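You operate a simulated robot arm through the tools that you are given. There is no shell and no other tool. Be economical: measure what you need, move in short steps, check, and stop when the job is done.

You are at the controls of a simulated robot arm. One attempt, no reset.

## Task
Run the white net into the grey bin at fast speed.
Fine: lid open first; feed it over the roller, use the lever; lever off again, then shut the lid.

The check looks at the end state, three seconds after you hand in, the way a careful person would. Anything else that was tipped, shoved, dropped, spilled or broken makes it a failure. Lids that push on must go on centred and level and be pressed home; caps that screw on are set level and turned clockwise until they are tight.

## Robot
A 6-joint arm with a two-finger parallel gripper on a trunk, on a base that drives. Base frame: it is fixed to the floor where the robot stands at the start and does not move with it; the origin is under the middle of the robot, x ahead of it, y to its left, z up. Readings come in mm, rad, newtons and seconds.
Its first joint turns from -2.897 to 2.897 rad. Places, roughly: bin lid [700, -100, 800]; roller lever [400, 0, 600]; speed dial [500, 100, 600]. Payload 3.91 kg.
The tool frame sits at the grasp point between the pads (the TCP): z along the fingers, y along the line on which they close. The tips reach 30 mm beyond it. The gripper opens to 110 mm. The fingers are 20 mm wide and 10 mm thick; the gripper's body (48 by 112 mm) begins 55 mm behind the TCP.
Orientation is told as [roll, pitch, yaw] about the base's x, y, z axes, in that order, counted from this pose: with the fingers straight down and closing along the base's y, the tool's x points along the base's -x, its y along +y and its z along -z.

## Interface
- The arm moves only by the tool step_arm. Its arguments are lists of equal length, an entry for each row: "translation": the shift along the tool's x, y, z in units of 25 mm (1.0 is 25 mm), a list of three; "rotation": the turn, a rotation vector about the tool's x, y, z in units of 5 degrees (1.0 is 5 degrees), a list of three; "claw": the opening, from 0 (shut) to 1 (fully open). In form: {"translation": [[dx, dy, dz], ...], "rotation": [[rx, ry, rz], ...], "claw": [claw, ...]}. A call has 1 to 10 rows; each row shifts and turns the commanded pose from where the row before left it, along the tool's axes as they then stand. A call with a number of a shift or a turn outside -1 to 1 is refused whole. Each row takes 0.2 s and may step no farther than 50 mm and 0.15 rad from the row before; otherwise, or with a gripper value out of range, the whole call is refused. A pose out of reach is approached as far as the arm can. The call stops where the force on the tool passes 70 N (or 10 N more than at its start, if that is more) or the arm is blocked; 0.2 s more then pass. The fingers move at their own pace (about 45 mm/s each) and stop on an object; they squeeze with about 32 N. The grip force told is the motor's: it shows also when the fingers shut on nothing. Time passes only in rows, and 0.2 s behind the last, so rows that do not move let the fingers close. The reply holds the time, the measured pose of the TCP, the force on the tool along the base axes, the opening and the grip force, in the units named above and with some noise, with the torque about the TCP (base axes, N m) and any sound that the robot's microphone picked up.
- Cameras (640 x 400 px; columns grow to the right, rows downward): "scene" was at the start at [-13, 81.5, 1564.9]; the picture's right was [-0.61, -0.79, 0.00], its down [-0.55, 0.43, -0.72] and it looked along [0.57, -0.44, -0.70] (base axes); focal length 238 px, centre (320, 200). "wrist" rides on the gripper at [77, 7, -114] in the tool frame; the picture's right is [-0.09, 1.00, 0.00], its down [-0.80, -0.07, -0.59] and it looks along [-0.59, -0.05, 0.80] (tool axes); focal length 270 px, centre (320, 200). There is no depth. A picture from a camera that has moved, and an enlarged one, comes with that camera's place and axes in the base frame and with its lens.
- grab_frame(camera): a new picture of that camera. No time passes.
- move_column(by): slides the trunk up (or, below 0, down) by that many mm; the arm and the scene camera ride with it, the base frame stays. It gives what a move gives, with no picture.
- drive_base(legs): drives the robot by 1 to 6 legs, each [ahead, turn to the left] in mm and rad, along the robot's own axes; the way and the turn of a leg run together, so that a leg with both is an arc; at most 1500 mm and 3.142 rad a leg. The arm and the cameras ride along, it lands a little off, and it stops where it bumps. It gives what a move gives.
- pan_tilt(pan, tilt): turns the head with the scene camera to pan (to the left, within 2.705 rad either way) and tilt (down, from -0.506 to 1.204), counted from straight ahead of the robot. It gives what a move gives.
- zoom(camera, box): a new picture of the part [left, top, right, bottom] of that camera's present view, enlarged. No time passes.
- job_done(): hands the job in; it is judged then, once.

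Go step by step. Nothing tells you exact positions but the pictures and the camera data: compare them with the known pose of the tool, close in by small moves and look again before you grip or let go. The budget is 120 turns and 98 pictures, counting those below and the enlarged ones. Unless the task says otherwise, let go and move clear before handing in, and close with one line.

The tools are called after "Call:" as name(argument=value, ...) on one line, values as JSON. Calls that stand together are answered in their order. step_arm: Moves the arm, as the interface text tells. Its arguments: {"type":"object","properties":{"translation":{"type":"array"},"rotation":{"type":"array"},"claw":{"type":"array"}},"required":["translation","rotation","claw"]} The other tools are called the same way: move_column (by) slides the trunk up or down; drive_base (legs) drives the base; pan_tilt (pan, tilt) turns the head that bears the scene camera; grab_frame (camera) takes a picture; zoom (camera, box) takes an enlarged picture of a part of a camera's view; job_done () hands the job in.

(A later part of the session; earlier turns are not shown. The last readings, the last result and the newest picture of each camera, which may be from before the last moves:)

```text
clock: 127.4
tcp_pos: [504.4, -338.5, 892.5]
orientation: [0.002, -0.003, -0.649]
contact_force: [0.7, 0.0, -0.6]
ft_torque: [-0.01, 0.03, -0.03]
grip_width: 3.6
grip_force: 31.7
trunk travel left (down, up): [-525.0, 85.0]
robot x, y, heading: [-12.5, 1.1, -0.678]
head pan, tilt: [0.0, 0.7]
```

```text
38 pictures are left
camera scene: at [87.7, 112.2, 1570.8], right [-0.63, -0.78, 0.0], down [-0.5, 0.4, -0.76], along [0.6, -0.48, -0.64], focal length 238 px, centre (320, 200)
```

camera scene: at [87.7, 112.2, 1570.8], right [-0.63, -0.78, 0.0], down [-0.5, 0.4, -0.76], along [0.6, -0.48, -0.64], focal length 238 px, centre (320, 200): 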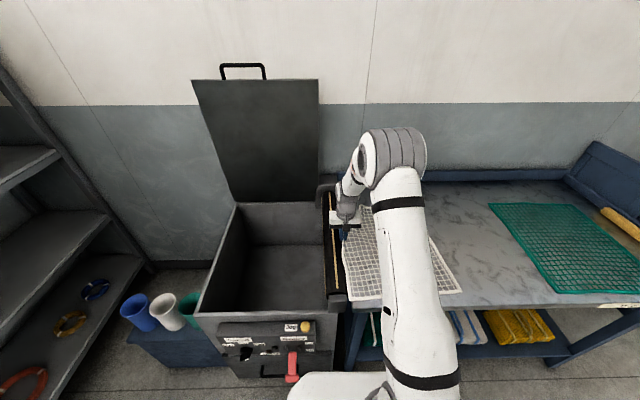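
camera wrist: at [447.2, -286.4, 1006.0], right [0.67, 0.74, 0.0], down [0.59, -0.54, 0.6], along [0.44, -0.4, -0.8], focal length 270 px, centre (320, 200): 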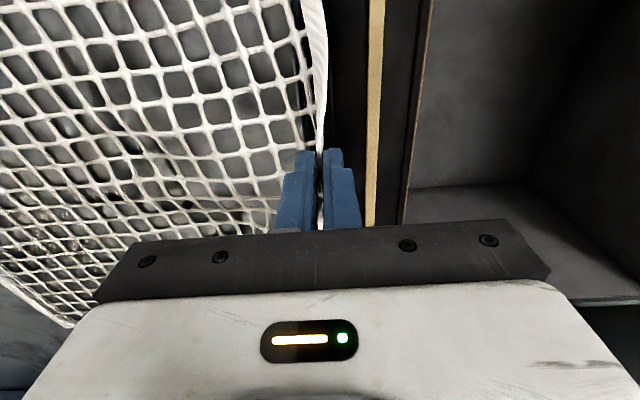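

The net follows well as a sheet. Drag another ~105 mm so the edge passes over the roller.

Call:
step_arm(translation=[[0, 0.7, 0], [0, 0.7, 0], [0, 0.7, 0], [0, 0.7, 0], [0, 0.7, 0], [0, 0.7, 0], [0, 0, 0]], rotation=[[0, 0, 0], [0, 0, 0], [0, 0, 0], [0, 0, 0], [0, 0, 0], [0, 0, 0], [0, 0, 0]], claw=[0, 0, 0, 0, 0, 0, 0])

Call:
grab_frame(camera="wrist")

Call:
zoom(camera="scene", box=[220, 160, 480, 320])

```text
clock: 129.0
tcp_pos: [567.7, -255.1, 894.4]
orientation: [0.0, -0.001, -0.651]
contact_force: [0.5, -0.6, 0.0]
ft_torque: [-0.04, 0.04, 0.0]
grip_width: 3.4
grip_force: 31.9
trunk travel left (down, up): [-525.0, 85.0]
robot x, y, heading: [-12.2, -2.1, -0.679]
head pan, tilt: [0.0, 0.7]
```

```text
37 pictures are left
camera wrist: at [509.3, -203.2, 1008.0], right [0.67, 0.74, 0.0], down [0.59, -0.54, 0.6], along [0.44, -0.4, -0.8], focal length 270 px, centre (320, 200)
```

wrist: 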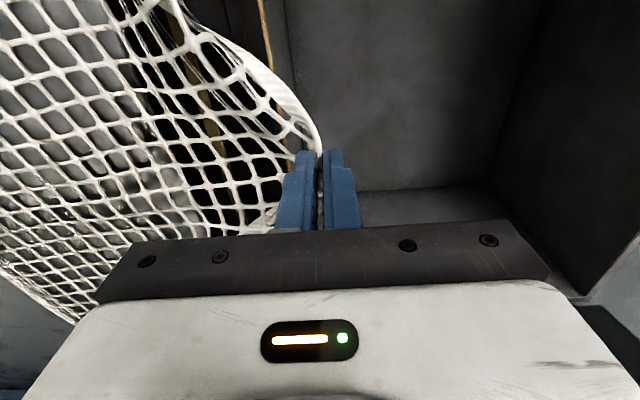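

```text
2.46 times, centred on (350, 240) of scene
camera zoom: at [87.7, 112.2, 1570.8], right [-0.63, -0.78, 0.0], down [-0.5, 0.4, -0.76], along [0.6, -0.48, -0.64], focal length 586 px, centre (246, 102)
```

zoom: 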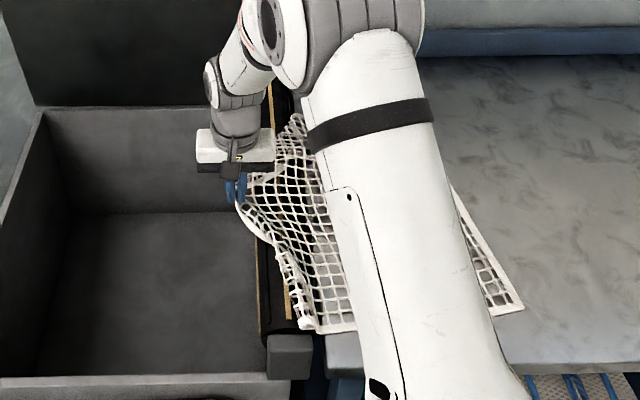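

The middle is past the roller but the ends lag and the near corner is close to the roller's end block. I'll pull on a bit more and shift it 40 mm away from that block.

Call:
step_arm(translation=[[-0.5, 0.5, 0], [-0.5, 0.5, 0], [-0.4, 0.6, 0], [-0.3, 0.7, 0], [0, 0.7, 0], [0, 0.6, 0], [0, 0, 0]], rotation=[[0, 0, 0], [0, 0, 0], [0, 0, 0], [0, 0, 0], [0, 0, 0], [0, 0, 0], [0, 0, 0]], claw=[0, 0, 0, 0, 0, 0, 0])

Call:
zoom(camera="scene", box=[200, 150, 480, 325])

Call:
grab_frame(camera="wrist")

```text
clock: 130.6
tcp_pos: [655.9, -209.3, 893.0]
orientation: [0.002, 0.0, -0.652]
contact_force: [0.1, -0.2, -0.9]
ft_torque: [-0.02, 0.05, 0.01]
grip_width: 3.6
grip_force: 32.3
trunk travel left (down, up): [-525.0, 85.0]
robot x, y, heading: [-11.5, -1.2, -0.677]
head pan, tilt: [0.0, 0.7]
```

```text
2.29 times, centred on (340, 238) of scene
camera zoom: at [87.7, 112.1, 1570.8], right [-0.63, -0.78, 0.0], down [-0.5, 0.4, -0.76], along [0.6, -0.48, -0.64], focal length 544 px, centre (274, 114)
```

zoom: 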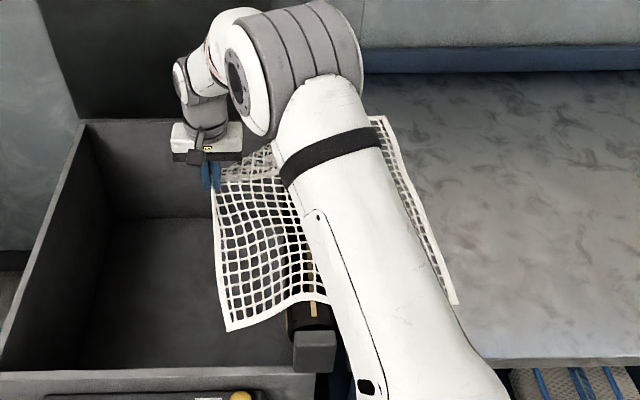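

```text
34 pictures are left
camera wrist: at [599.1, -156.8, 1007.5], right [0.67, 0.74, 0.0], down [0.59, -0.54, 0.6], along [0.44, -0.4, -0.8], focal length 270 px, centre (320, 200)
```

wrist: 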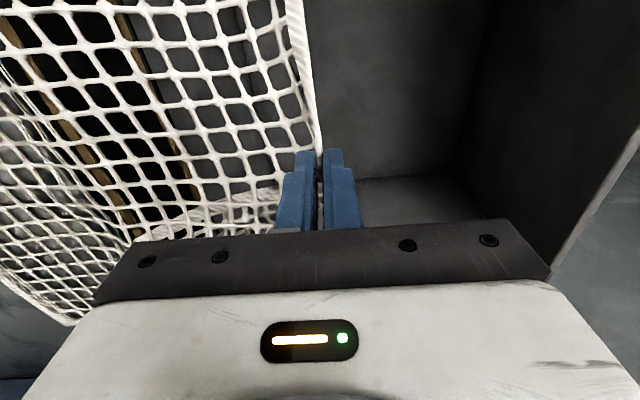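

The whole leading edge now hangs over the roller into the bin, clear of the end block. Lower it a bit, release, and lift away.

Call:
step_arm(translation=[[0, 0, 0.8], [0, 0, 0.8], [0, 0, 0], [0, 0, 0], [0, 0, 0], [0, 0, -0.5], [0, 0, -1], [0, 0, -1], [0, 0, -1], [0, 0, -1]], rotation=[[0, 0, 0], [0, 0, 0], [0, 0, 0], [0, 0, 0], [0, 0, 0], [0, 0, 0], [0, 0, 0], [0, 0, 0], [0, 0, 0], [0, 0, 0]], claw=[0, 0, 0.5, 0.5, 0.5, 0.5, 0.5, 0.5, 0.5, 0.5])

Call:
grab_frame(camera="wrist")

Call:
grab_frame(camera="scene")

```text
clock: 132.8
tcp_pos: [655.6, -210.3, 964.4]
orientation: [0.002, -0.003, -0.65]
contact_force: [-0.1, 0.2, 0.7]
ft_torque: [0.03, -0.01, -0.01]
grip_width: 54.9
grip_force: 0.0
trunk travel left (down, up): [-525.0, 85.0]
robot x, y, heading: [-14.2, -2.5, -0.678]
head pan, tilt: [0.0, 0.7]
```

```text
33 pictures are left
camera wrist: at [598.3, -157.9, 1080.0], right [0.67, 0.74, 0.0], down [0.59, -0.54, 0.6], along [0.44, -0.4, -0.8], focal length 270 px, centre (320, 200)
```

wrist: 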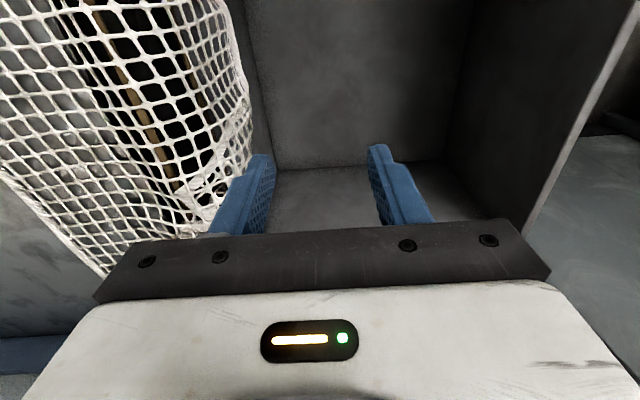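

```text
32 pictures are left
camera scene: at [87.3, 112.3, 1570.8], right [-0.63, -0.78, 0.0], down [-0.5, 0.4, -0.76], along [0.6, -0.48, -0.64], focal length 238 px, centre (320, 200)
```

scene: 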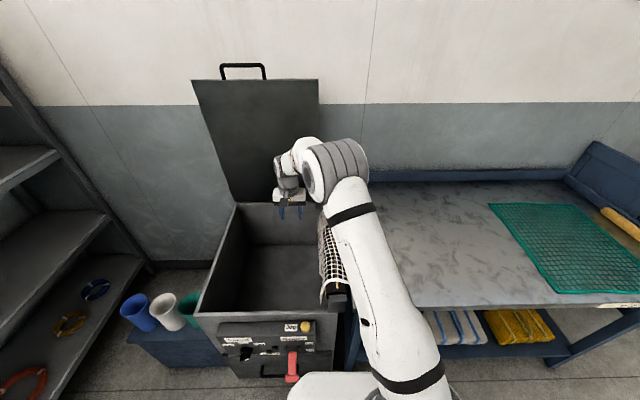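

The net lies draped over the roller into the bin. Now back off toward the lever (T-bar at about u≈234, w≈237, z≈559), and start rolling the gripper so its jaws will open vertically around the T-bar.

Call:
drive_base(legs=[[-100, 0], [0, -0.2], [-520, 0], [0, 0.23]])

Call:
step_arm(translation=[[0, 0, 0], [0, 0, 0], [0, 0, 0], [0, 0, 0], [0, 0, 0], [0, 0, 0], [0, 0, 0], [0, 0, 0], [0, 0, 0], [0, 0, 0]], rotation=[[0, 0, -1], [0, 0, -1], [0, 0, -1], [0, 0, -1], [0, 0, -1], [0, 0, -1], [0, 0, -1], [0, 0, -1], [0, 0, -1], [0, 0, -1]], claw=[0.6, 0.6, 0.6, 0.6, 0.6, 0.6, 0.6, 0.6, 0.6, 0.6])

Call:
step_arm(translation=[[0, 0, 0], [0, 0, 0], [0, 0, 0], [0, 0, 0], [0, 0, 0], [0, 0, 0], [0, 0, 0], [0, 0, 0]], rotation=[[0, 0, -1], [0, 0, -1], [0, 0, -1], [0, 0, -1], [0, 0, -1], [0, 0, -1], [0, 0, -1], [0, 0, -1]], claw=[0.6, 0.6, 0.6, 0.6, 0.6, 0.6, 0.6, 0.6])

Call:
move_column(by=-350)

Call:
step_arm(translation=[[0, 0, 0], [0, 0, 0], [0, 0, 0], [0, 0, 0], [0, 0, 0], [0, 0, 0], [0, 0, 0], [0, 0, 0], [0, 0, 0], [0, 0, 0]], rotation=[[1, 0, 0], [1, 0, 0], [1, 0, 0], [1, 0, 0], [1, 0, 0], [1, 0, 0], [1, 0, 0], [1, 0, 0], [1, 0, 0], [1, 0, 0]], claw=[0.6, 0.6, 0.6, 0.6, 0.6, 0.6, 0.6, 0.6, 0.6, 0.6])

Call:
grab_frame(camera="scene")

```text
clock: 138.1
tcp_pos: [251.7, 270.6, 965.0]
orientation: [0.001, -0.002, -0.621]
contact_force: [-0.4, 0.5, 0.5]
ft_torque: [-0.03, -0.02, -0.01]
grip_width: 54.6
grip_force: 0.1
trunk travel left (down, up): [-525.0, 85.0]
robot x, y, heading: [-429.9, 448.6, -0.65]
head pan, tilt: [0.0, 0.7]
```

```text
clock: 140.3
tcp_pos: [251.6, 271.6, 965.2]
orientation: [0.0, -0.002, 0.255]
contact_force: [-0.1, -0.2, 0.3]
ft_torque: [-0.01, 0.02, -0.01]
grip_width: 65.9
grip_force: 0.0
trunk travel left (down, up): [-525.0, 85.0]
robot x, y, heading: [-429.0, 453.3, -0.646]
head pan, tilt: [0.0, 0.7]
```

```text
clock: 142.1
tcp_pos: [250.3, 271.5, 964.4]
orientation: [-0.001, -0.001, 0.953]
contact_force: [0.4, 0.2, 0.4]
ft_torque: [0.01, -0.01, 0.0]
grip_width: 66.0
grip_force: 0.1
trunk travel left (down, up): [-525.0, 85.0]
robot x, y, heading: [-432.7, 452.5, -0.65]
head pan, tilt: [0.0, 0.7]
```

```text
clock: 145.6
tcp_pos: [252.4, 271.3, 615.2]
orientation: [-0.002, 0.0, 0.951]
contact_force: [-0.1, 0.3, 0.3]
ft_torque: [-0.01, 0.01, -0.02]
grip_width: 66.3
grip_force: 0.0
trunk travel left (down, up): [-175.0, 435.0]
robot x, y, heading: [-431.4, 449.1, -0.647]
head pan, tilt: [0.0, 0.7]
```

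```text
clock: 147.8
tcp_pos: [252.5, 271.9, 615.5]
orientation: [-0.876, 0.0, 0.951]
contact_force: [0.6, -0.7, 0.4]
ft_torque: [-0.01, 0.02, -0.02]
grip_width: 66.2
grip_force: 0.0
trunk travel left (down, up): [-175.0, 435.0]
robot x, y, heading: [-429.7, 452.2, -0.646]
head pan, tilt: [0.0, 0.7]
```

```text
31 pictures are left
camera scene: at [-332.0, 567.3, 1220.8], right [-0.6, -0.8, 0.0], down [-0.51, 0.39, -0.76], along [0.61, -0.46, -0.64], focal length 238 px, centre (320, 200)
```

scene: 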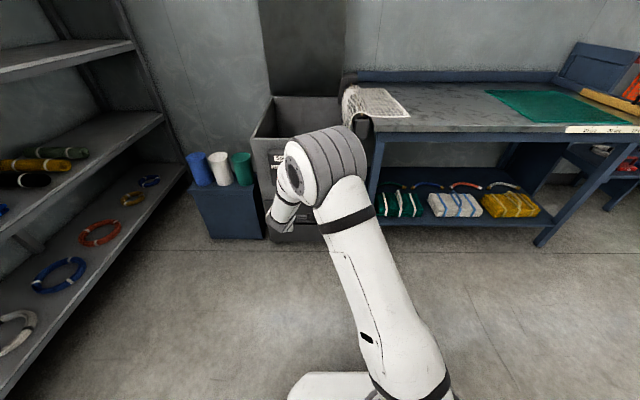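

Reach is fine this way. Finish levelling the tool and shift 132 mm right toward the lever's line.

Call:
step_arm(translation=[[0, 0, 0], [0, 0, 0], [0, 0, 0], [0, 0, 0], [0, 0, 0], [0, 0, 0], [0, 0, 0], [0, 0, 0]], rotation=[[1, 0, 0], [1, 0, 0], [1, 0, 0], [1, 0, 0], [1, 0, 0], [1, 0, 0], [1, 0, 0], [0.97, 0, 0]], claw=[0.6, 0.6, 0.6, 0.6, 0.6, 0.6, 0.6, 0.6])

Call:
step_arm(translation=[[0.9, 0, 0], [0.9, 0, 0], [0.9, 0, 0], [0.9, 0, 0], [0.9, 0, 0], [0.8, 0, 0], [0, 0, 1], [0, 0, 1]], rotation=[[0, 0, 0], [0, 0, 0], [0, 0, 0], [0, 0, 0], [0, 0, 0], [0, 0, 0], [0, 0, 0], [0, 0, 0]], claw=[0.6, 0.6, 0.6, 0.6, 0.6, 0.6, 0.6, 0.6])

Call:
grab_frame(camera="wrist")

```text
clock: 149.6
tcp_pos: [252.9, 270.3, 616.0]
orientation: [-1.572, -0.004, 0.952]
contact_force: [-0.6, 0.9, 0.5]
ft_torque: [0.0, 0.01, 0.0]
grip_width: 65.8
grip_force: 0.1
trunk travel left (down, up): [-175.0, 435.0]
robot x, y, heading: [-425.6, 448.9, -0.644]
head pan, tilt: [0.0, 0.7]
```

```text
clock: 151.4
tcp_pos: [215.8, 133.8, 616.0]
orientation: [-1.568, -0.002, 0.943]
contact_force: [-0.1, 0.6, -0.6]
ft_torque: [-0.03, -0.02, -0.05]
grip_width: 65.9
grip_force: 0.0
trunk travel left (down, up): [-175.0, 435.0]
robot x, y, heading: [-427.6, 450.3, -0.639]
head pan, tilt: [0.0, 0.7]
```

```text
30 pictures are left
camera wrist: at [77.7, 139.5, 609.7], right [0.05, 0.07, -1.0], down [-0.01, 1.0, 0.07], along [1.0, 0.01, 0.05], focal length 270 px, centre (320, 200)
```

wrist: 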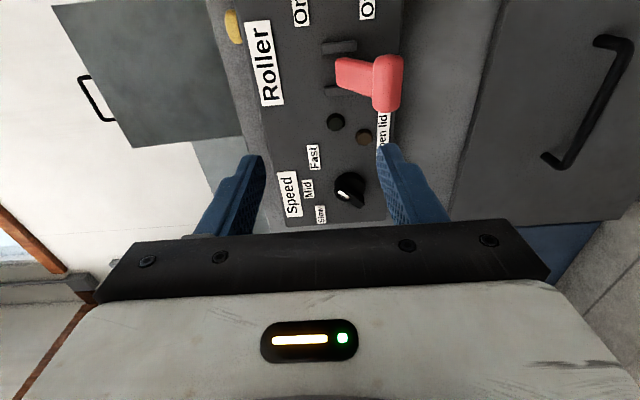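

Tool level and well within range. T-bar resolves to u≈234, w≈230, z≈555. Align to its height and move closer.

Call:
step_arm(translation=[[0.12, 0.9, 0.6], [0.12, 0.9, 0.8], [0, 0.64, 0.8], [0, 0, 0.8]], rotation=[[0, 0, 0], [0, 0, 0], [0, 0, 0], [0, 0, 0]], claw=[0.6, 0.6, 0.6, 0.6])

Call:
grab_frame(camera="wrist")

```text
clock: 152.4
tcp_pos: [281.4, 101.7, 555.9]
orientation: [-1.568, -0.004, 0.939]
contact_force: [-0.1, 0.0, 0.4]
ft_torque: [0.01, -0.02, -0.01]
grip_width: 65.8
grip_force: 0.2
out of reach, approached as far as the arm can: row 1, 2, 3, 4
trunk travel left (down, up): [-175.0, 435.0]
robot x, y, heading: [-427.8, 452.5, -0.648]
head pan, tilt: [0.0, 0.7]
```

```text
29 pictures are left
camera wrist: at [143.7, 109.1, 548.6], right [0.05, 0.07, -1.0], down [-0.01, 1.0, 0.07], along [1.0, 0.0, 0.05], focal length 270 px, centre (320, 200)
```

wrist: 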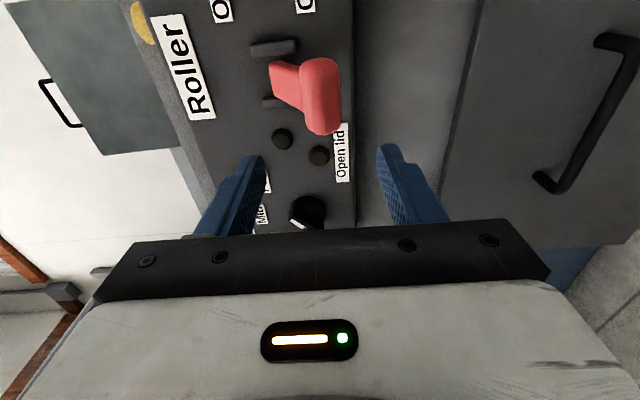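

T-bar confirmed at u≈234, w≈227, z≈553. I'll lower the trunk 100 mm and raise the arm by the same so the move is within reach, then shift right 24 mm.

Call:
move_column(by=-100)

Call:
step_arm(translation=[[0.3, -1, 0], [0.3, -1, 0], [0.36, -1, 0], [0, -0.9, 0], [0, 0, 0.8], [0, 0, 0]], rotation=[[0, 0, 0], [0, 0, 0], [0, 0, 0], [0, 0, 0], [0, 0, 0], [0, 0, 0]], claw=[0.6, 0.6, 0.6, 0.6, 0.6, 0.6])

Call:
grab_frame(camera="wrist")

```text
clock: 153.7
tcp_pos: [282.1, 103.8, 454.6]
orientation: [-1.568, -0.003, 0.938]
contact_force: [0.0, 0.4, 0.0]
ft_torque: [-0.01, 0.01, 0.01]
grip_width: 66.2
grip_force: 0.1
trunk travel left (down, up): [-75.0, 535.0]
robot x, y, heading: [-428.7, 447.5, -0.645]
head pan, tilt: [0.0, 0.7]
```

```text
clock: 155.1
tcp_pos: [289.9, 82.5, 552.9]
orientation: [-1.567, -0.002, 0.928]
contact_force: [0.8, -0.3, -0.4]
ft_torque: [0.0, -0.03, 0.01]
grip_width: 66.0
grip_force: 0.1
out of reach, approached as far as the arm can: row 2, 3
trunk travel left (down, up): [-75.0, 535.0]
robot x, y, heading: [-431.7, 455.5, -0.649]
head pan, tilt: [0.0, 0.7]
```

```text
28 pictures are left
camera wrist: at [151.4, 89.4, 547.8], right [0.05, 0.07, -1.0], down [0.0, 1.0, 0.07], along [1.0, -0.01, 0.05], focal length 270 px, centre (320, 200)
```

wrist: 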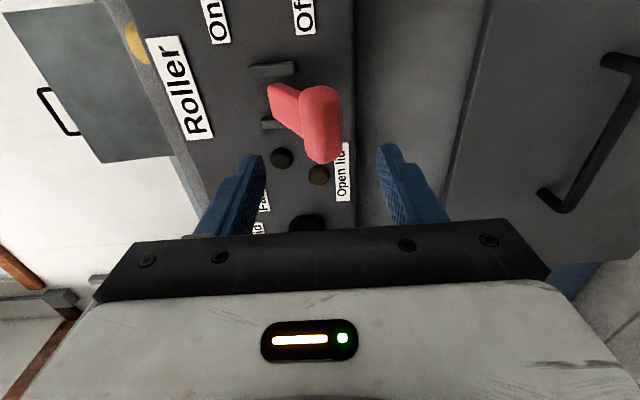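

Jaws straddle the T-bar's height and overlap its width. Move forward 45 mm to surround it.

Call:
step_arm(translation=[[0.2, 0, 0.9], [0.2, 0, 0.9], [0, 0, 0]], rotation=[[0, 0, 0], [0, 0, 0], [0, 0, 0]], claw=[0.6, 0.6, 0.6])

Call:
grab_frame(camera="wrist")

```text
clock: 155.9
tcp_pos: [327.1, 56.7, 553.5]
orientation: [-1.568, -0.002, 0.927]
contact_force: [-0.2, -0.3, 0.6]
ft_torque: [0.02, 0.01, 0.0]
grip_width: 65.9
grip_force: 0.1
out of reach, approached as far as the arm can: row 1, 2
trunk travel left (down, up): [-75.0, 535.0]
robot x, y, heading: [-424.9, 445.5, -0.644]
head pan, tilt: [0.0, 0.7]
```

```text
27 pictures are left
camera wrist: at [188.6, 64.3, 548.6], right [0.05, 0.07, -1.0], down [0.0, 1.0, 0.07], along [1.0, -0.01, 0.05], focal length 270 px, centre (320, 200)
```

wrist: 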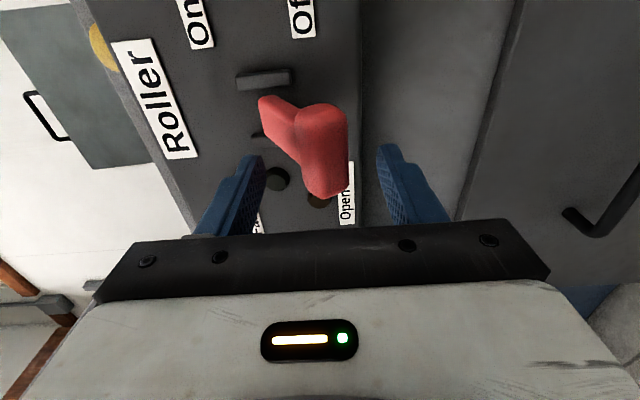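

The T-bar is within the jaws. Narrow the opening to ~38 mm and lift, watching the force.

Call:
step_arm(translation=[[0, 0, 0], [0, 0, 0], [0, -0.5, -0.1], [0, -0.5, -0.1], [0, -0.5, -0.1], [0, -0.5, 0], [0, -0.5, 0], [0, 0, 0]], rotation=[[0, 0, 0], [0, 0, 0], [0, 0, 0], [0, 0, 0], [0, 0, 0], [0, 0, 0], [0, 0, 0], [0, 0, 0]], claw=[0.35, 0.35, 0.35, 0.35, 0.35, 0.35, 0.35, 0.35])

Call:
grab_frame(camera="wrist")

```text
clock: 157.7
tcp_pos: [321.1, 61.9, 617.2]
orientation: [-1.569, -0.002, 0.939]
contact_force: [-0.2, -0.2, 1.4]
ft_torque: [-0.01, 0.0, 0.02]
grip_width: 39.1
grip_force: 0.0
trunk travel left (down, up): [-75.0, 535.0]
robot x, y, heading: [-427.2, 448.7, -0.646]
head pan, tilt: [0.0, 0.7]
```

```text
26 pictures are left
camera wrist: at [182.5, 67.1, 610.0], right [0.05, 0.07, -1.0], down [-0.01, 1.0, 0.07], along [1.0, 0.0, 0.05], focal length 270 px, centre (320, 200)
```

wrist: 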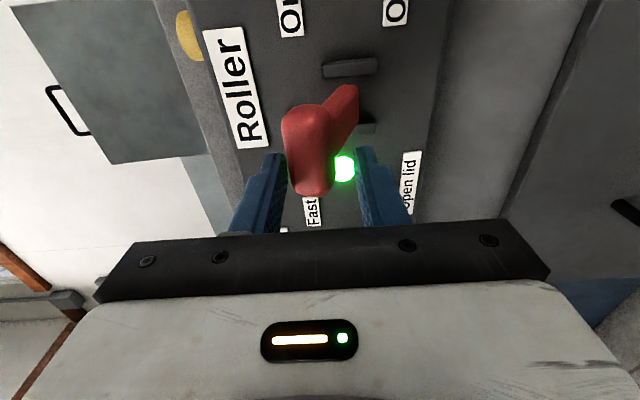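

The green lamp lit: the lever snapped to On and the roller runs. Check the net with the scene camera.

Call:
zoom(camera="scene", box=[230, 40, 470, 190])

```text
2.67 times, centred on (350, 115) of scene
camera zoom: at [-332.1, 567.4, 1120.8], right [-0.6, -0.8, 0.0], down [-0.51, 0.39, -0.76], along [0.61, -0.46, -0.64], focal length 635 px, centre (240, 427)
```

zoom: 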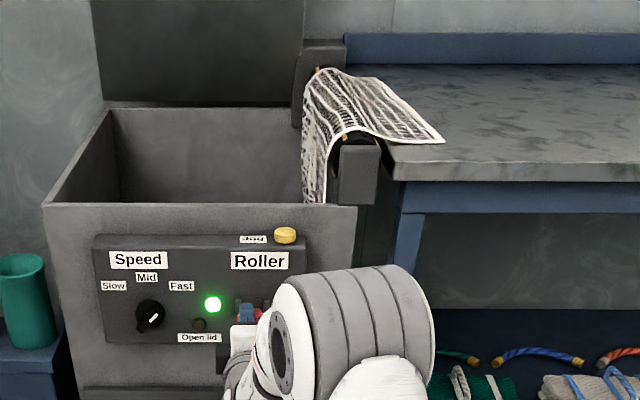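

Running and feeding: the net is already going in. Wait about two seconds and look again.

Call:
step_arm(translation=[[0, 0, 0], [0, 0, 0], [0, 0, 0], [0, 0, 0], [0, 0, 0], [0, 0, 0], [0, 0, 0], [0, 0, 0], [0, 0, 0], [0, 0, 0]], rotation=[[0, 0, 0], [0, 0, 0], [0, 0, 0], [0, 0, 0], [0, 0, 0], [0, 0, 0], [0, 0, 0], [0, 0, 0], [0, 0, 0], [0, 0, 0]], claw=[0.35, 0.35, 0.35, 0.35, 0.35, 0.35, 0.35, 0.35, 0.35, 0.35])

Call:
zoom(camera="scene", box=[230, 40, 470, 190])

```text
clock: 159.9
tcp_pos: [320.8, 61.4, 616.3]
orientation: [-1.569, -0.003, 0.941]
contact_force: [-0.2, -0.5, -0.2]
ft_torque: [-0.01, 0.0, -0.02]
grip_width: 39.2
grip_force: 0.1
trunk travel left (down, up): [-75.0, 535.0]
robot x, y, heading: [-428.7, 451.0, -0.648]
head pan, tilt: [0.0, 0.7]
```

```text
2.67 times, centred on (350, 115) of scene
camera zoom: at [-332.0, 567.4, 1120.8], right [-0.6, -0.8, 0.0], down [-0.51, 0.39, -0.76], along [0.61, -0.46, -0.64], focal length 635 px, centre (240, 427)
```

zoom: 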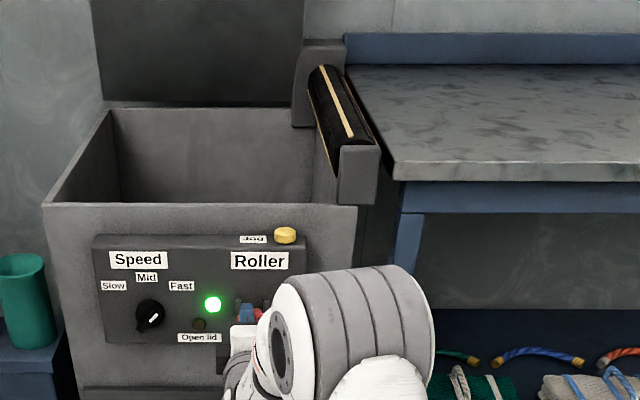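

The net has run in completely. Now push the lever down to Off.

Call:
step_arm(translation=[[0, 0.5, 0], [0, 0.5, 0], [0, 0.5, 0], [0, 0.5, 0.1], [0, 0.5, 0.1], [0, 0.4, 0.1], [0, 0, 0]], rotation=[[0, 0, 0], [0, 0, 0], [0, 0, 0], [0, 0, 0], [0, 0, 0], [0, 0, 0], [0, 0, 0]], claw=[0.35, 0.35, 0.35, 0.35, 0.35, 0.35, 0.35])

Call:
grab_frame(camera="wrist")

Call:
zoom(camera="scene", box=[230, 40, 470, 190])

```text
clock: 161.5
tcp_pos: [328.3, 58.8, 547.0]
orientation: [-1.572, -0.003, 0.931]
contact_force: [1.6, 1.8, 8.2]
ft_torque: [-0.2, -0.1, 0.07]
grip_width: 42.5
grip_force: 4.2
trunk travel left (down, up): [-75.0, 535.0]
robot x, y, heading: [-428.9, 453.7, -0.642]
head pan, tilt: [0.0, 0.7]
```

```text
23 pictures are left
camera wrist: at [189.7, 66.0, 540.0], right [0.05, 0.07, -1.0], down [0.0, 1.0, 0.07], along [1.0, -0.01, 0.05], focal length 270 px, centre (320, 200)
```

wrist: 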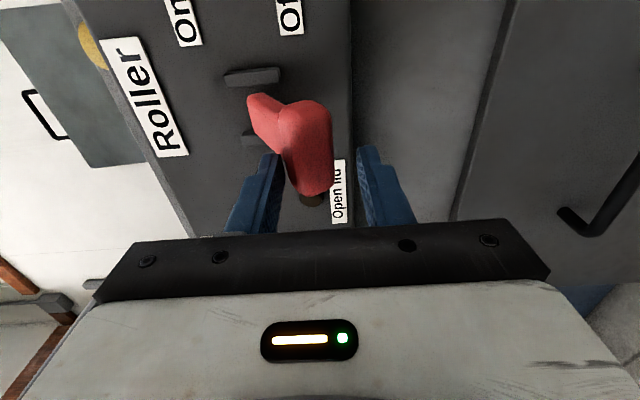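

```text
2.67 times, centred on (350, 115) of scene
camera zoom: at [-332.7, 567.8, 1120.9], right [-0.6, -0.8, 0.0], down [-0.51, 0.39, -0.77], along [0.61, -0.46, -0.64], focal length 635 px, centre (240, 427)
```

zoom: 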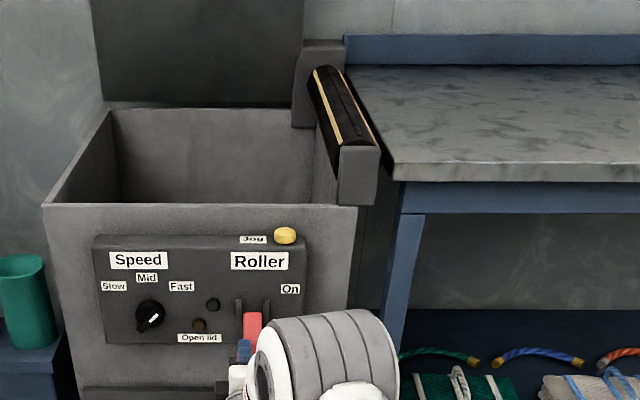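

Lever is Off, lamp out, dial at Fast, net inside. Now open the jaws, retract, raise, and reposition for closing the lid.

Call:
step_arm(translation=[[0, -0.2, 0], [0, 0, 0], [0, 0, -1], [0, 0, -1], [0, 0, -1], [0, 0, -1], [0, 0, -1], [0, 0, -1]], rotation=[[0, 0, 0], [0, 0, 0], [0, 0, 0], [0, 0, 0], [0, 0, 0], [0, 0, 0], [0, 0, 0], [0, 0, 0]], claw=[0.6, 0.6, 0.6, 0.6, 0.6, 0.6, 0.6, 0.6])

Call:
zoom(camera="scene", box=[230, 40, 470, 190])

Call:
move_column(by=400)

Call:
move_column(by=135)

Call:
drive_base(legs=[[0, 0.42], [470, 0], [0, -0.42]])

Call:
pan_tilt(pan=-0.1, tilt=0.45)

Call:
grab_frame(camera="scene")

Call:
grab_frame(camera="wrist")

```text
clock: 163.3
tcp_pos: [206.7, 146.5, 548.1]
orientation: [-1.568, -0.001, 0.938]
contact_force: [0.3, 0.5, -0.2]
ft_torque: [0.02, 0.01, 0.0]
grip_width: 66.1
grip_force: 0.1
trunk travel left (down, up): [-75.0, 535.0]
robot x, y, heading: [-431.7, 449.7, -0.65]
head pan, tilt: [0.0, 0.7]
```

```text
2.67 times, centred on (350, 115) of scene
camera zoom: at [-331.9, 567.2, 1120.8], right [-0.6, -0.8, 0.0], down [-0.51, 0.39, -0.76], along [0.61, -0.46, -0.64], focal length 635 px, centre (240, 427)
```

zoom: 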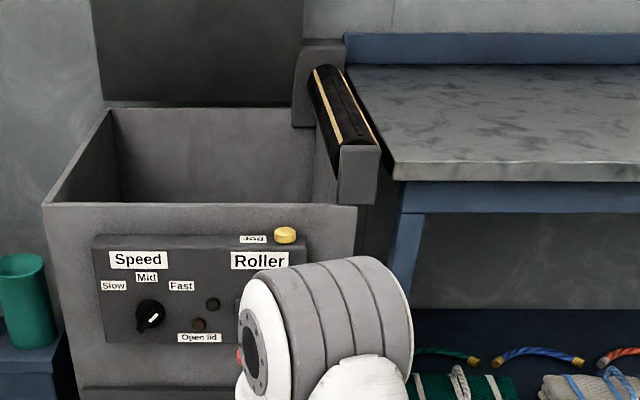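

```text
clock: 167.1
tcp_pos: [207.7, 147.3, 947.4]
orientation: [-1.569, -0.002, 0.939]
contact_force: [0.0, 0.3, -0.6]
ft_torque: [0.0, 0.01, 0.03]
grip_width: 66.1
grip_force: 0.0
trunk travel left (down, up): [-475.0, 135.0]
robot x, y, heading: [-428.2, 448.9, -0.65]
head pan, tilt: [0.0, 0.7]
```

```text
clock: 168.7
tcp_pos: [206.7, 146.7, 1082.8]
orientation: [-1.57, -0.003, 0.939]
contact_force: [-0.3, 0.8, 0.4]
ft_torque: [0.02, -0.02, -0.01]
grip_width: 66.2
grip_force: 0.1
trunk travel left (down, up): [-610.0, 0.0]
robot x, y, heading: [-427.4, 452.3, -0.643]
head pan, tilt: [0.0, 0.7]
```

```text
clock: 174.1
tcp_pos: [670.1, 48.0, 1083.1]
orientation: [-1.57, -0.006, 0.933]
contact_force: [0.5, 0.1, -1.4]
ft_torque: [-0.01, 0.03, 0.05]
grip_width: 65.9
grip_force: 0.0
trunk travel left (down, up): [-610.0, 0.0]
robot x, y, heading: [46.2, 360.6, -0.635]
head pan, tilt: [0.0, 0.7]
```

```text
clock: 174.8
tcp_pos: [669.9, 47.0, 1084.1]
orientation: [-1.571, 0.0, 0.934]
contact_force: [0.0, -0.1, -0.6]
ft_torque: [0.01, 0.0, -0.03]
grip_width: 65.8
grip_force: 0.0
trunk travel left (down, up): [-610.0, 0.0]
robot x, y, heading: [41.2, 356.8, -0.627]
head pan, tilt: [-0.099, 0.45]
```

```text
20 pictures are left
camera scene: at [139.2, 468.2, 1677.9], right [-0.67, -0.74, 0.0], down [-0.32, 0.29, -0.9], along [0.67, -0.6, -0.44], focal length 238 px, centre (320, 200)
```

scene: 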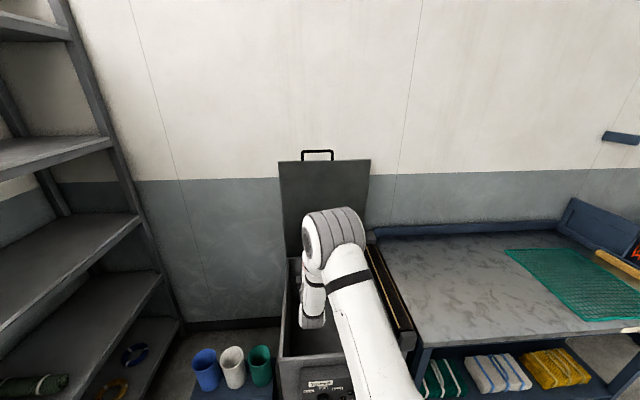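

```text
19 pictures are left
camera wrist: at [532.9, 53.7, 1077.3], right [0.05, 0.07, -1.0], down [0.0, 1.0, 0.07], along [1.0, 0.0, 0.05], focal length 270 px, centre (320, 200)
```

wrist: 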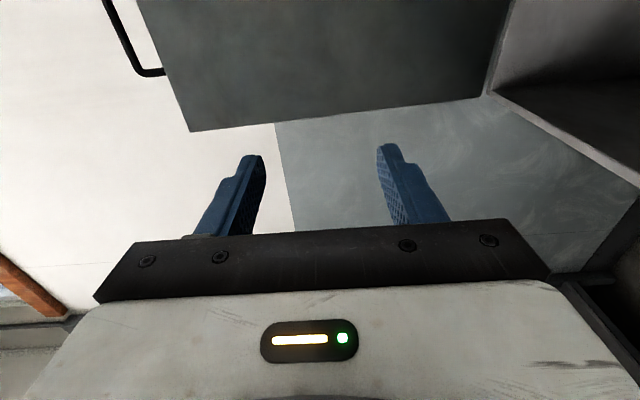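

The bar triangulates to u≈895, w≈384, z≈1398 (lid leaning ~82° open, holding by itself). I'll raise the gripper to bar height and its line, well in front of it, then check.

Call:
step_arm(translation=[[0.25, -1, 0], [0.25, -1, 0], [0.25, -1, 0], [0.25, -1, 0], [0.25, -1, 0], [0.25, -1, 0], [0.25, -1, 0], [0.25, -1, 0], [0.25, -1, 0], [0.1, -1, 0]], rotation=[[0, 0, 0], [0, 0, 0], [0, 0, 0], [0, 0, 0], [0, 0, 0], [0, 0, 0], [0, 0, 0], [0, 0, 0], [0, 0, 0], [0, 0, 0]], claw=[0.6, 0.6, 0.6, 0.6, 0.6, 0.6, 0.6, 0.6, 0.6, 0.6])

Call:
step_arm(translation=[[0, -1, 0], [0, -1, 0], [0, -0.6, 0]], rotation=[[0, 0, 0], [0, 0, 0], [0, 0, 0]], claw=[0.6, 0.6, 0.6])

Call:
drive_base(legs=[[120, 0]])

Call:
grab_frame(camera="wrist")

```text
clock: 177.0
tcp_pos: [645.2, 17.2, 1335.6]
orientation: [-1.567, -0.001, 0.929]
contact_force: [0.1, -0.9, 0.4]
ft_torque: [-0.02, -0.03, -0.02]
grip_width: 65.8
grip_force: 0.0
out of reach, approached as far as the arm can: row 3, 4, 6, 8
trunk travel left (down, up): [-610.0, 0.0]
robot x, y, heading: [45.0, 362.9, -0.631]
head pan, tilt: [-0.099, 0.45]
```

```text
clock: 177.8
tcp_pos: [645.2, 17.2, 1402.4]
orientation: [-1.57, -0.004, 0.934]
contact_force: [-0.2, 0.2, 0.3]
ft_torque: [0.0, -0.04, -0.01]
grip_width: 65.7
grip_force: 0.0
trunk travel left (down, up): [-610.0, 0.0]
robot x, y, heading: [48.5, 360.0, -0.634]
head pan, tilt: [-0.099, 0.45]
```

```text
clock: 179.1
tcp_pos: [744.4, -54.9, 1400.2]
orientation: [-1.569, -0.002, 0.933]
contact_force: [0.0, -0.6, -1.0]
ft_torque: [-0.02, 0.01, 0.0]
grip_width: 66.1
grip_force: 0.0
trunk travel left (down, up): [-610.0, 0.0]
robot x, y, heading: [142.6, 288.6, -0.631]
head pan, tilt: [-0.099, 0.45]
```

```text
18 pictures are left
camera wrist: at [606.6, -48.3, 1393.8], right [0.05, 0.08, -1.0], down [0.0, 1.0, 0.08], along [1.0, 0.0, 0.05], focal length 270 px, centre (320, 200)
```

wrist: 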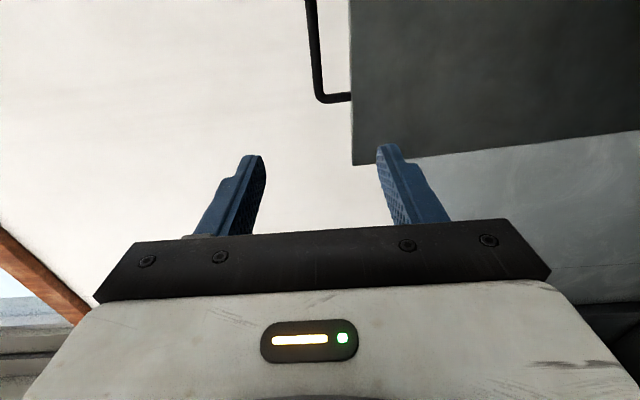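

Bar confirmed at z≈1399 with ~30 mm loop gap under it. Narrow the jaws to ~36 mm, advance the base 45 mm, then extend toward the bar, stopping short to check.

Call:
drive_base(legs=[[45, 0]])

Call:
step_arm(translation=[[0.4, 0, 0.9], [0.5, 0, 1], [0, 0, 1], [0, 0, 1], [0, 0, 1], [0, 0, 1], [0, 0, 0.5], [0, 0, 0]], rotation=[[0, 0, 0], [0, 0, 0], [0, 0, 0], [0, 0, 0], [0, 0, 0], [0, 0, 0], [0, 0, 0], [0, 0, 0]], claw=[0.33, 0.33, 0.33, 0.33, 0.33, 0.33, 0.33, 0.33])

Call:
grab_frame(camera="wrist")

```text
clock: 180.0
tcp_pos: [783.2, -82.6, 1398.9]
orientation: [-1.565, -0.002, 0.935]
contact_force: [1.6, -0.1, -0.4]
ft_torque: [-0.01, -0.03, -0.02]
grip_width: 66.0
grip_force: 0.1
trunk travel left (down, up): [-610.0, 0.0]
robot x, y, heading: [172.6, 261.4, -0.632]
head pan, tilt: [-0.099, 0.45]
```

```text
clock: 181.8
tcp_pos: [899.3, -192.3, 1399.9]
orientation: [-1.566, -0.002, 0.93]
contact_force: [1.7, -0.4, -0.5]
ft_torque: [0.0, 0.0, 0.0]
grip_width: 36.3
grip_force: 0.1
out of reach, approached as far as the arm can: row 2
trunk travel left (down, up): [-610.0, 0.0]
robot x, y, heading: [176.1, 264.4, -0.63]
head pan, tilt: [-0.099, 0.45]
```

```text
17 pictures are left
camera wrist: at [761.1, -184.6, 1394.5], right [0.05, 0.07, -1.0], down [0.0, 1.0, 0.08], along [1.0, -0.01, 0.05], focal length 270 px, centre (320, 200)
```

wrist: 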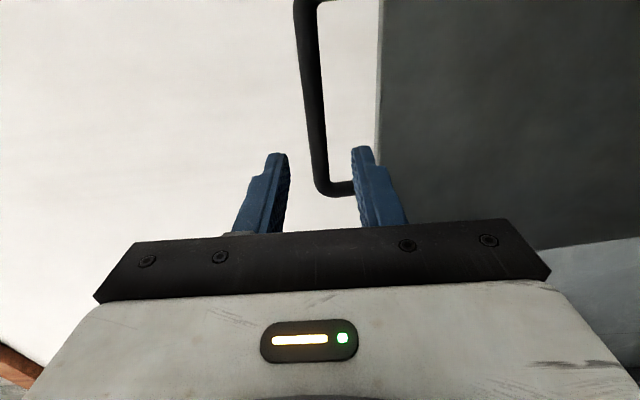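

The bar is lined up between the jaws with the lower finger set to pass through the loop. Advance 53 mm, 4 mm higher.

Call:
step_arm(translation=[[0, -0.15, 0.6], [0, 0, 0.8], [0, 0, 0.7], [0, 0, 0]], rotation=[[0, 0, 0], [0, 0, 0], [0, 0, 0], [0, 0, 0]], claw=[0.33, 0.33, 0.33, 0.33])

Call:
grab_frame(camera="wrist")

```text
clock: 182.8
tcp_pos: [939.9, -222.8, 1402.0]
orientation: [-1.568, -0.002, 0.933]
contact_force: [-0.2, -0.5, -0.4]
ft_torque: [0.0, -0.04, 0.04]
grip_width: 36.1
grip_force: 0.0
trunk travel left (down, up): [-610.0, 0.0]
robot x, y, heading: [178.3, 261.6, -0.634]
head pan, tilt: [-0.099, 0.45]
```

```text
16 pictures are left
camera wrist: at [801.1, -216.6, 1395.9], right [0.05, 0.07, -1.0], down [0.0, 1.0, 0.07], along [1.0, 0.0, 0.05], focal length 270 px, centre (320, 200)
```

wrist: 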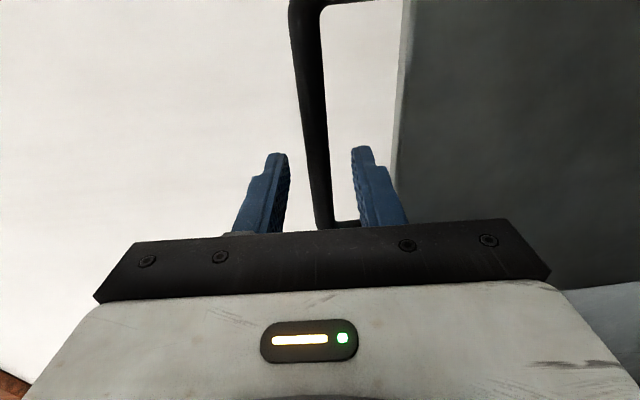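

The bar lies between the pads. Close on it and begin pulling back gently along the arc.

Call:
step_arm(translation=[[0, 0, 0], [0, 0, 0], [0, 0, 0], [0, 0, -0.5], [0, 0, -0.6], [0, 0.1, -0.6], [0, 0.1, -0.6], [0, 0, 0]], rotation=[[0, 0, 0], [0, 0, 0], [0, 0, 0], [0, 0, 0], [0, 0, 0], [0, 0, 0], [0, 0, 0], [0, 0, 0]], claw=[0, 0, 0, 0, 0, 0, 0, 0])

Call:
grab_frame(camera="wrist")

```text
clock: 184.6
tcp_pos: [898.0, -191.5, 1394.9]
orientation: [-1.56, -0.004, 0.93]
contact_force: [3.3, -3.9, -19.4]
ft_torque: [0.67, 0.24, 0.31]
grip_width: 13.8
grip_force: 44.6
trunk travel left (down, up): [-610.0, 0.0]
robot x, y, heading: [177.5, 260.9, -0.631]
head pan, tilt: [-0.099, 0.45]
```

```text
15 pictures are left
camera wrist: at [759.7, -183.8, 1389.9], right [0.04, 0.08, -1.0], down [0.0, 1.0, 0.08], along [1.0, -0.01, 0.04], focal length 270 px, centre (320, 200)
```

wrist: 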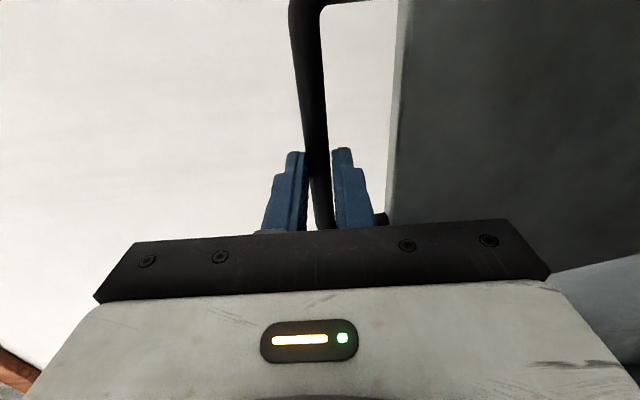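

Gripped on the bar and the lid follows. Continue along the arc (≈22°).

Call:
step_arm(translation=[[0, 0.35, -0.973], [0, 0.3, -0.964], [0, 0.304, -0.953], [0, 0.34, -0.94], [0, 0.376, -0.927], [0, 0.411, -0.911], [0, 0.446, -0.895], [0, 0.48, -0.877], [0, 0.514, -0.858], [0, 0.546, -0.838]], rotation=[[0, 0, 0], [0, 0, 0], [0, 0, 0], [0, 0, 0], [0, 0, 0], [0, 0, 0], [0, 0, 0], [0, 0, 0], [0, 0, 0], [0, 0, 0]], claw=[0, 0, 0, 0, 0, 0, 0, 0, 0, 0])

Call:
grab_frame(camera="wrist")

```text
clock: 186.8
tcp_pos: [716.1, -44.1, 1304.0]
orientation: [-1.568, -0.006, 0.927]
contact_force: [-12.5, -20.9, -5.6]
ft_torque: [0.26, 0.22, -0.91]
grip_width: 13.8
grip_force: 44.5
out of reach, approached as far as the arm can: row 2, 4, 6
trunk travel left (down, up): [-610.0, 0.0]
robot x, y, heading: [176.7, 262.2, -0.629]
head pan, tilt: [-0.099, 0.45]
```

```text
14 pictures are left
camera wrist: at [577.8, -37.2, 1297.1], right [0.05, 0.08, -1.0], down [0.0, 1.0, 0.08], along [1.0, -0.01, 0.05], focal length 270 px, centre (320, 200)
```

wrist: 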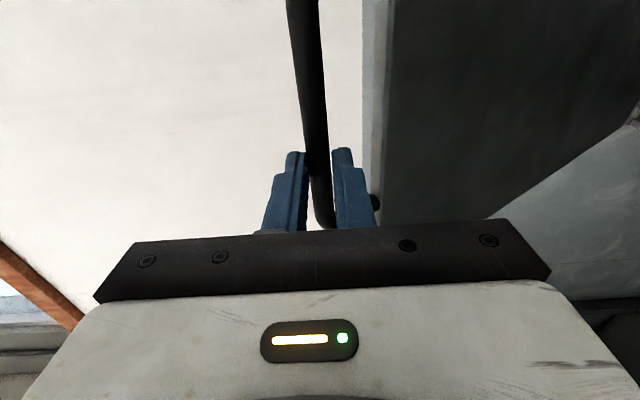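

The lid is about 55° open and force is low. Continue 13° more with the arm, correcting a few mm sideways.

Call:
step_arm(translation=[[0.15, 0.585, -0.811], [0.15, 0.616, -0.788], [0, 0.645, -0.764], [0, 0.674, -0.738], [0, 0.702, -0.712], [0, 0.729, -0.685], [0, 0, 0]], rotation=[[0, 0, 0], [0, 0, 0], [0, 0, 0], [0, 0, 0], [0, 0, 0], [0, 0, 0], [0, 0, 0]], claw=[0, 0, 0, 0, 0, 0, 0])

Call:
step_arm(translation=[[0, 0, 0], [0, 0, 0], [0, 0, 0]], rotation=[[0, 0, 0], [0, 0, 0], [0, 0, 0]], claw=[0.25, 0.25, 0.25])

Call:
grab_frame(camera="wrist")

```text
clock: 188.2
tcp_pos: [661.0, 11.3, 1221.4]
orientation: [-1.594, -0.007, 0.935]
contact_force: [-28.8, 11.2, 30.5]
ft_torque: [-0.06, -0.18, -0.12]
grip_width: 13.4
grip_force: 45.6
out of reach, approached as far as the arm can: row 2, 4, 5, 6
trunk travel left (down, up): [-610.0, 0.0]
robot x, y, heading: [182.2, 261.9, -0.634]
head pan, tilt: [-0.099, 0.45]
stopped in row 7: the force on the tool passed its limit (the readings are from after the stop); the commanded pose is now the measured one
```

```text
clock: 189.0
tcp_pos: [667.8, 10.3, 1214.6]
orientation: [-1.577, -0.004, 0.937]
contact_force: [-3.6, 2.4, 4.2]
ft_torque: [0.04, 0.06, -0.02]
grip_width: 26.8
grip_force: 0.0
trunk travel left (down, up): [-610.0, 0.0]
robot x, y, heading: [177.0, 264.1, -0.631]
head pan, tilt: [-0.099, 0.45]
```

```text
13 pictures are left
camera wrist: at [529.2, 15.9, 1207.7], right [0.06, 0.07, -1.0], down [0.0, 1.0, 0.07], along [1.0, 0.0, 0.06], focal length 270 px, centre (320, 200)
```

wrist: 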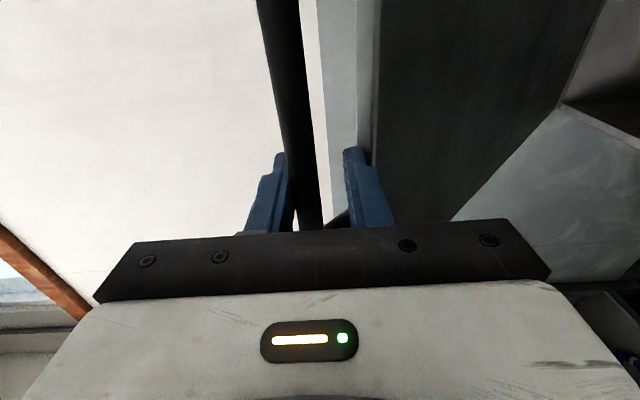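

The lid holds its angle by itself. It's simpler and safer to push the bar down from above with closed fingers, so I'll back out of the loop and go above the bar.

Call:
step_arm(translation=[[0, 0, -1], [0, 0, -1], [0, 0, -0.4], [0, -0.9, 0], [0, -0.9, 0], [0, 0, 0]], rotation=[[0, 0, 0], [0, 0, 0], [0, 0, 0], [0, 0, 0], [0, 0, 0], [0, 0, 0]], claw=[0.25, 0.25, 0.25, 0, 0, 0])

Call:
grab_frame(camera="wrist")

```text
clock: 190.4
tcp_pos: [672.3, 22.0, 1266.6]
orientation: [-1.579, -0.002, 0.935]
contact_force: [1.0, 0.4, -0.2]
ft_torque: [-0.04, -0.03, -0.03]
grip_width: 0.0
grip_force: 37.3
out of reach, approached as far as the arm can: row 1, 2, 3
trunk travel left (down, up): [-610.0, 0.0]
robot x, y, heading: [177.7, 266.3, -0.628]
head pan, tilt: [-0.099, 0.45]
```

```text
12 pictures are left
camera wrist: at [534.5, 27.7, 1257.8], right [0.06, 0.07, -1.0], down [0.0, 1.0, 0.07], along [1.0, 0.0, 0.06], focal length 270 px, centre (320, 200)
```

wrist: 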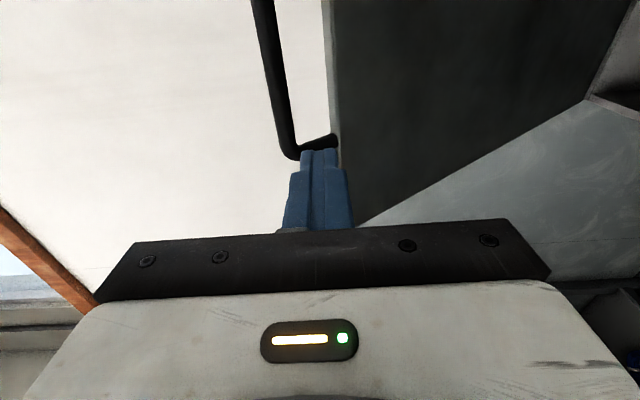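

The retract was limited, and the lid swung slightly up again (bar now near u≈600, z≈1286), still holding. I'll back the base 150 mm for arm room, rise above the bar, and extend over it.

Call:
drive_base(legs=[[-150, 0]])

Call:
step_arm(translation=[[0.5, -0.9, 0], [0.5, -0.9, 0], [0.5, -0.4, 0], [0, 0, 1], [0, 0, 1], [0, 0, 1], [0, 0, 1], [0, 0, 1], [0, 0, 1], [0, 0, 0]], rotation=[[0, 0, 0], [0, 0, 0], [0, 0, 0], [0, 0, 0], [0, 0, 0], [0, 0, 0], [0, 0, 0], [0, 0, 0], [0, 0, 0], [0, 0, 0]], claw=[0, 0, 0, 0, 0, 0, 0, 0, 0, 0])

Call:
grab_frame(camera="wrist")

```text
clock: 191.8
tcp_pos: [549.2, 112.1, 1266.2]
orientation: [-1.581, -0.003, 0.934]
contact_force: [-0.8, 0.2, -1.0]
ft_torque: [0.02, 0.05, -0.01]
grip_width: 0.0
grip_force: 37.5
trunk travel left (down, up): [-610.0, 0.0]
robot x, y, heading: [59.0, 352.7, -0.632]
head pan, tilt: [-0.099, 0.45]
```

```text
clock: 194.0
tcp_pos: [658.6, 9.8, 1324.4]
orientation: [-1.576, -0.003, 0.923]
contact_force: [-0.8, 0.8, 0.8]
ft_torque: [-0.02, 0.01, 0.0]
grip_width: 0.1
grip_force: 37.3
out of reach, approached as far as the arm can: row 5, 6, 7, 9
trunk travel left (down, up): [-610.0, 0.0]
robot x, y, heading: [59.4, 349.4, -0.633]
head pan, tilt: [-0.099, 0.45]
```

```text
11 pictures are left
camera wrist: at [518.7, 16.7, 1317.7], right [0.06, 0.07, -1.0], down [0.01, 1.0, 0.07], along [1.0, -0.01, 0.06], focal length 270 px, centre (320, 200)
```

wrist: 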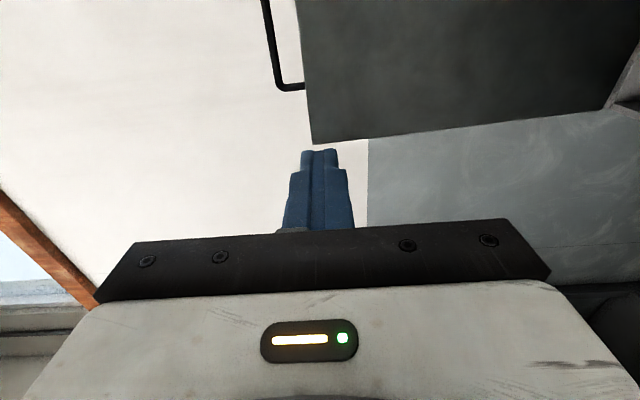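

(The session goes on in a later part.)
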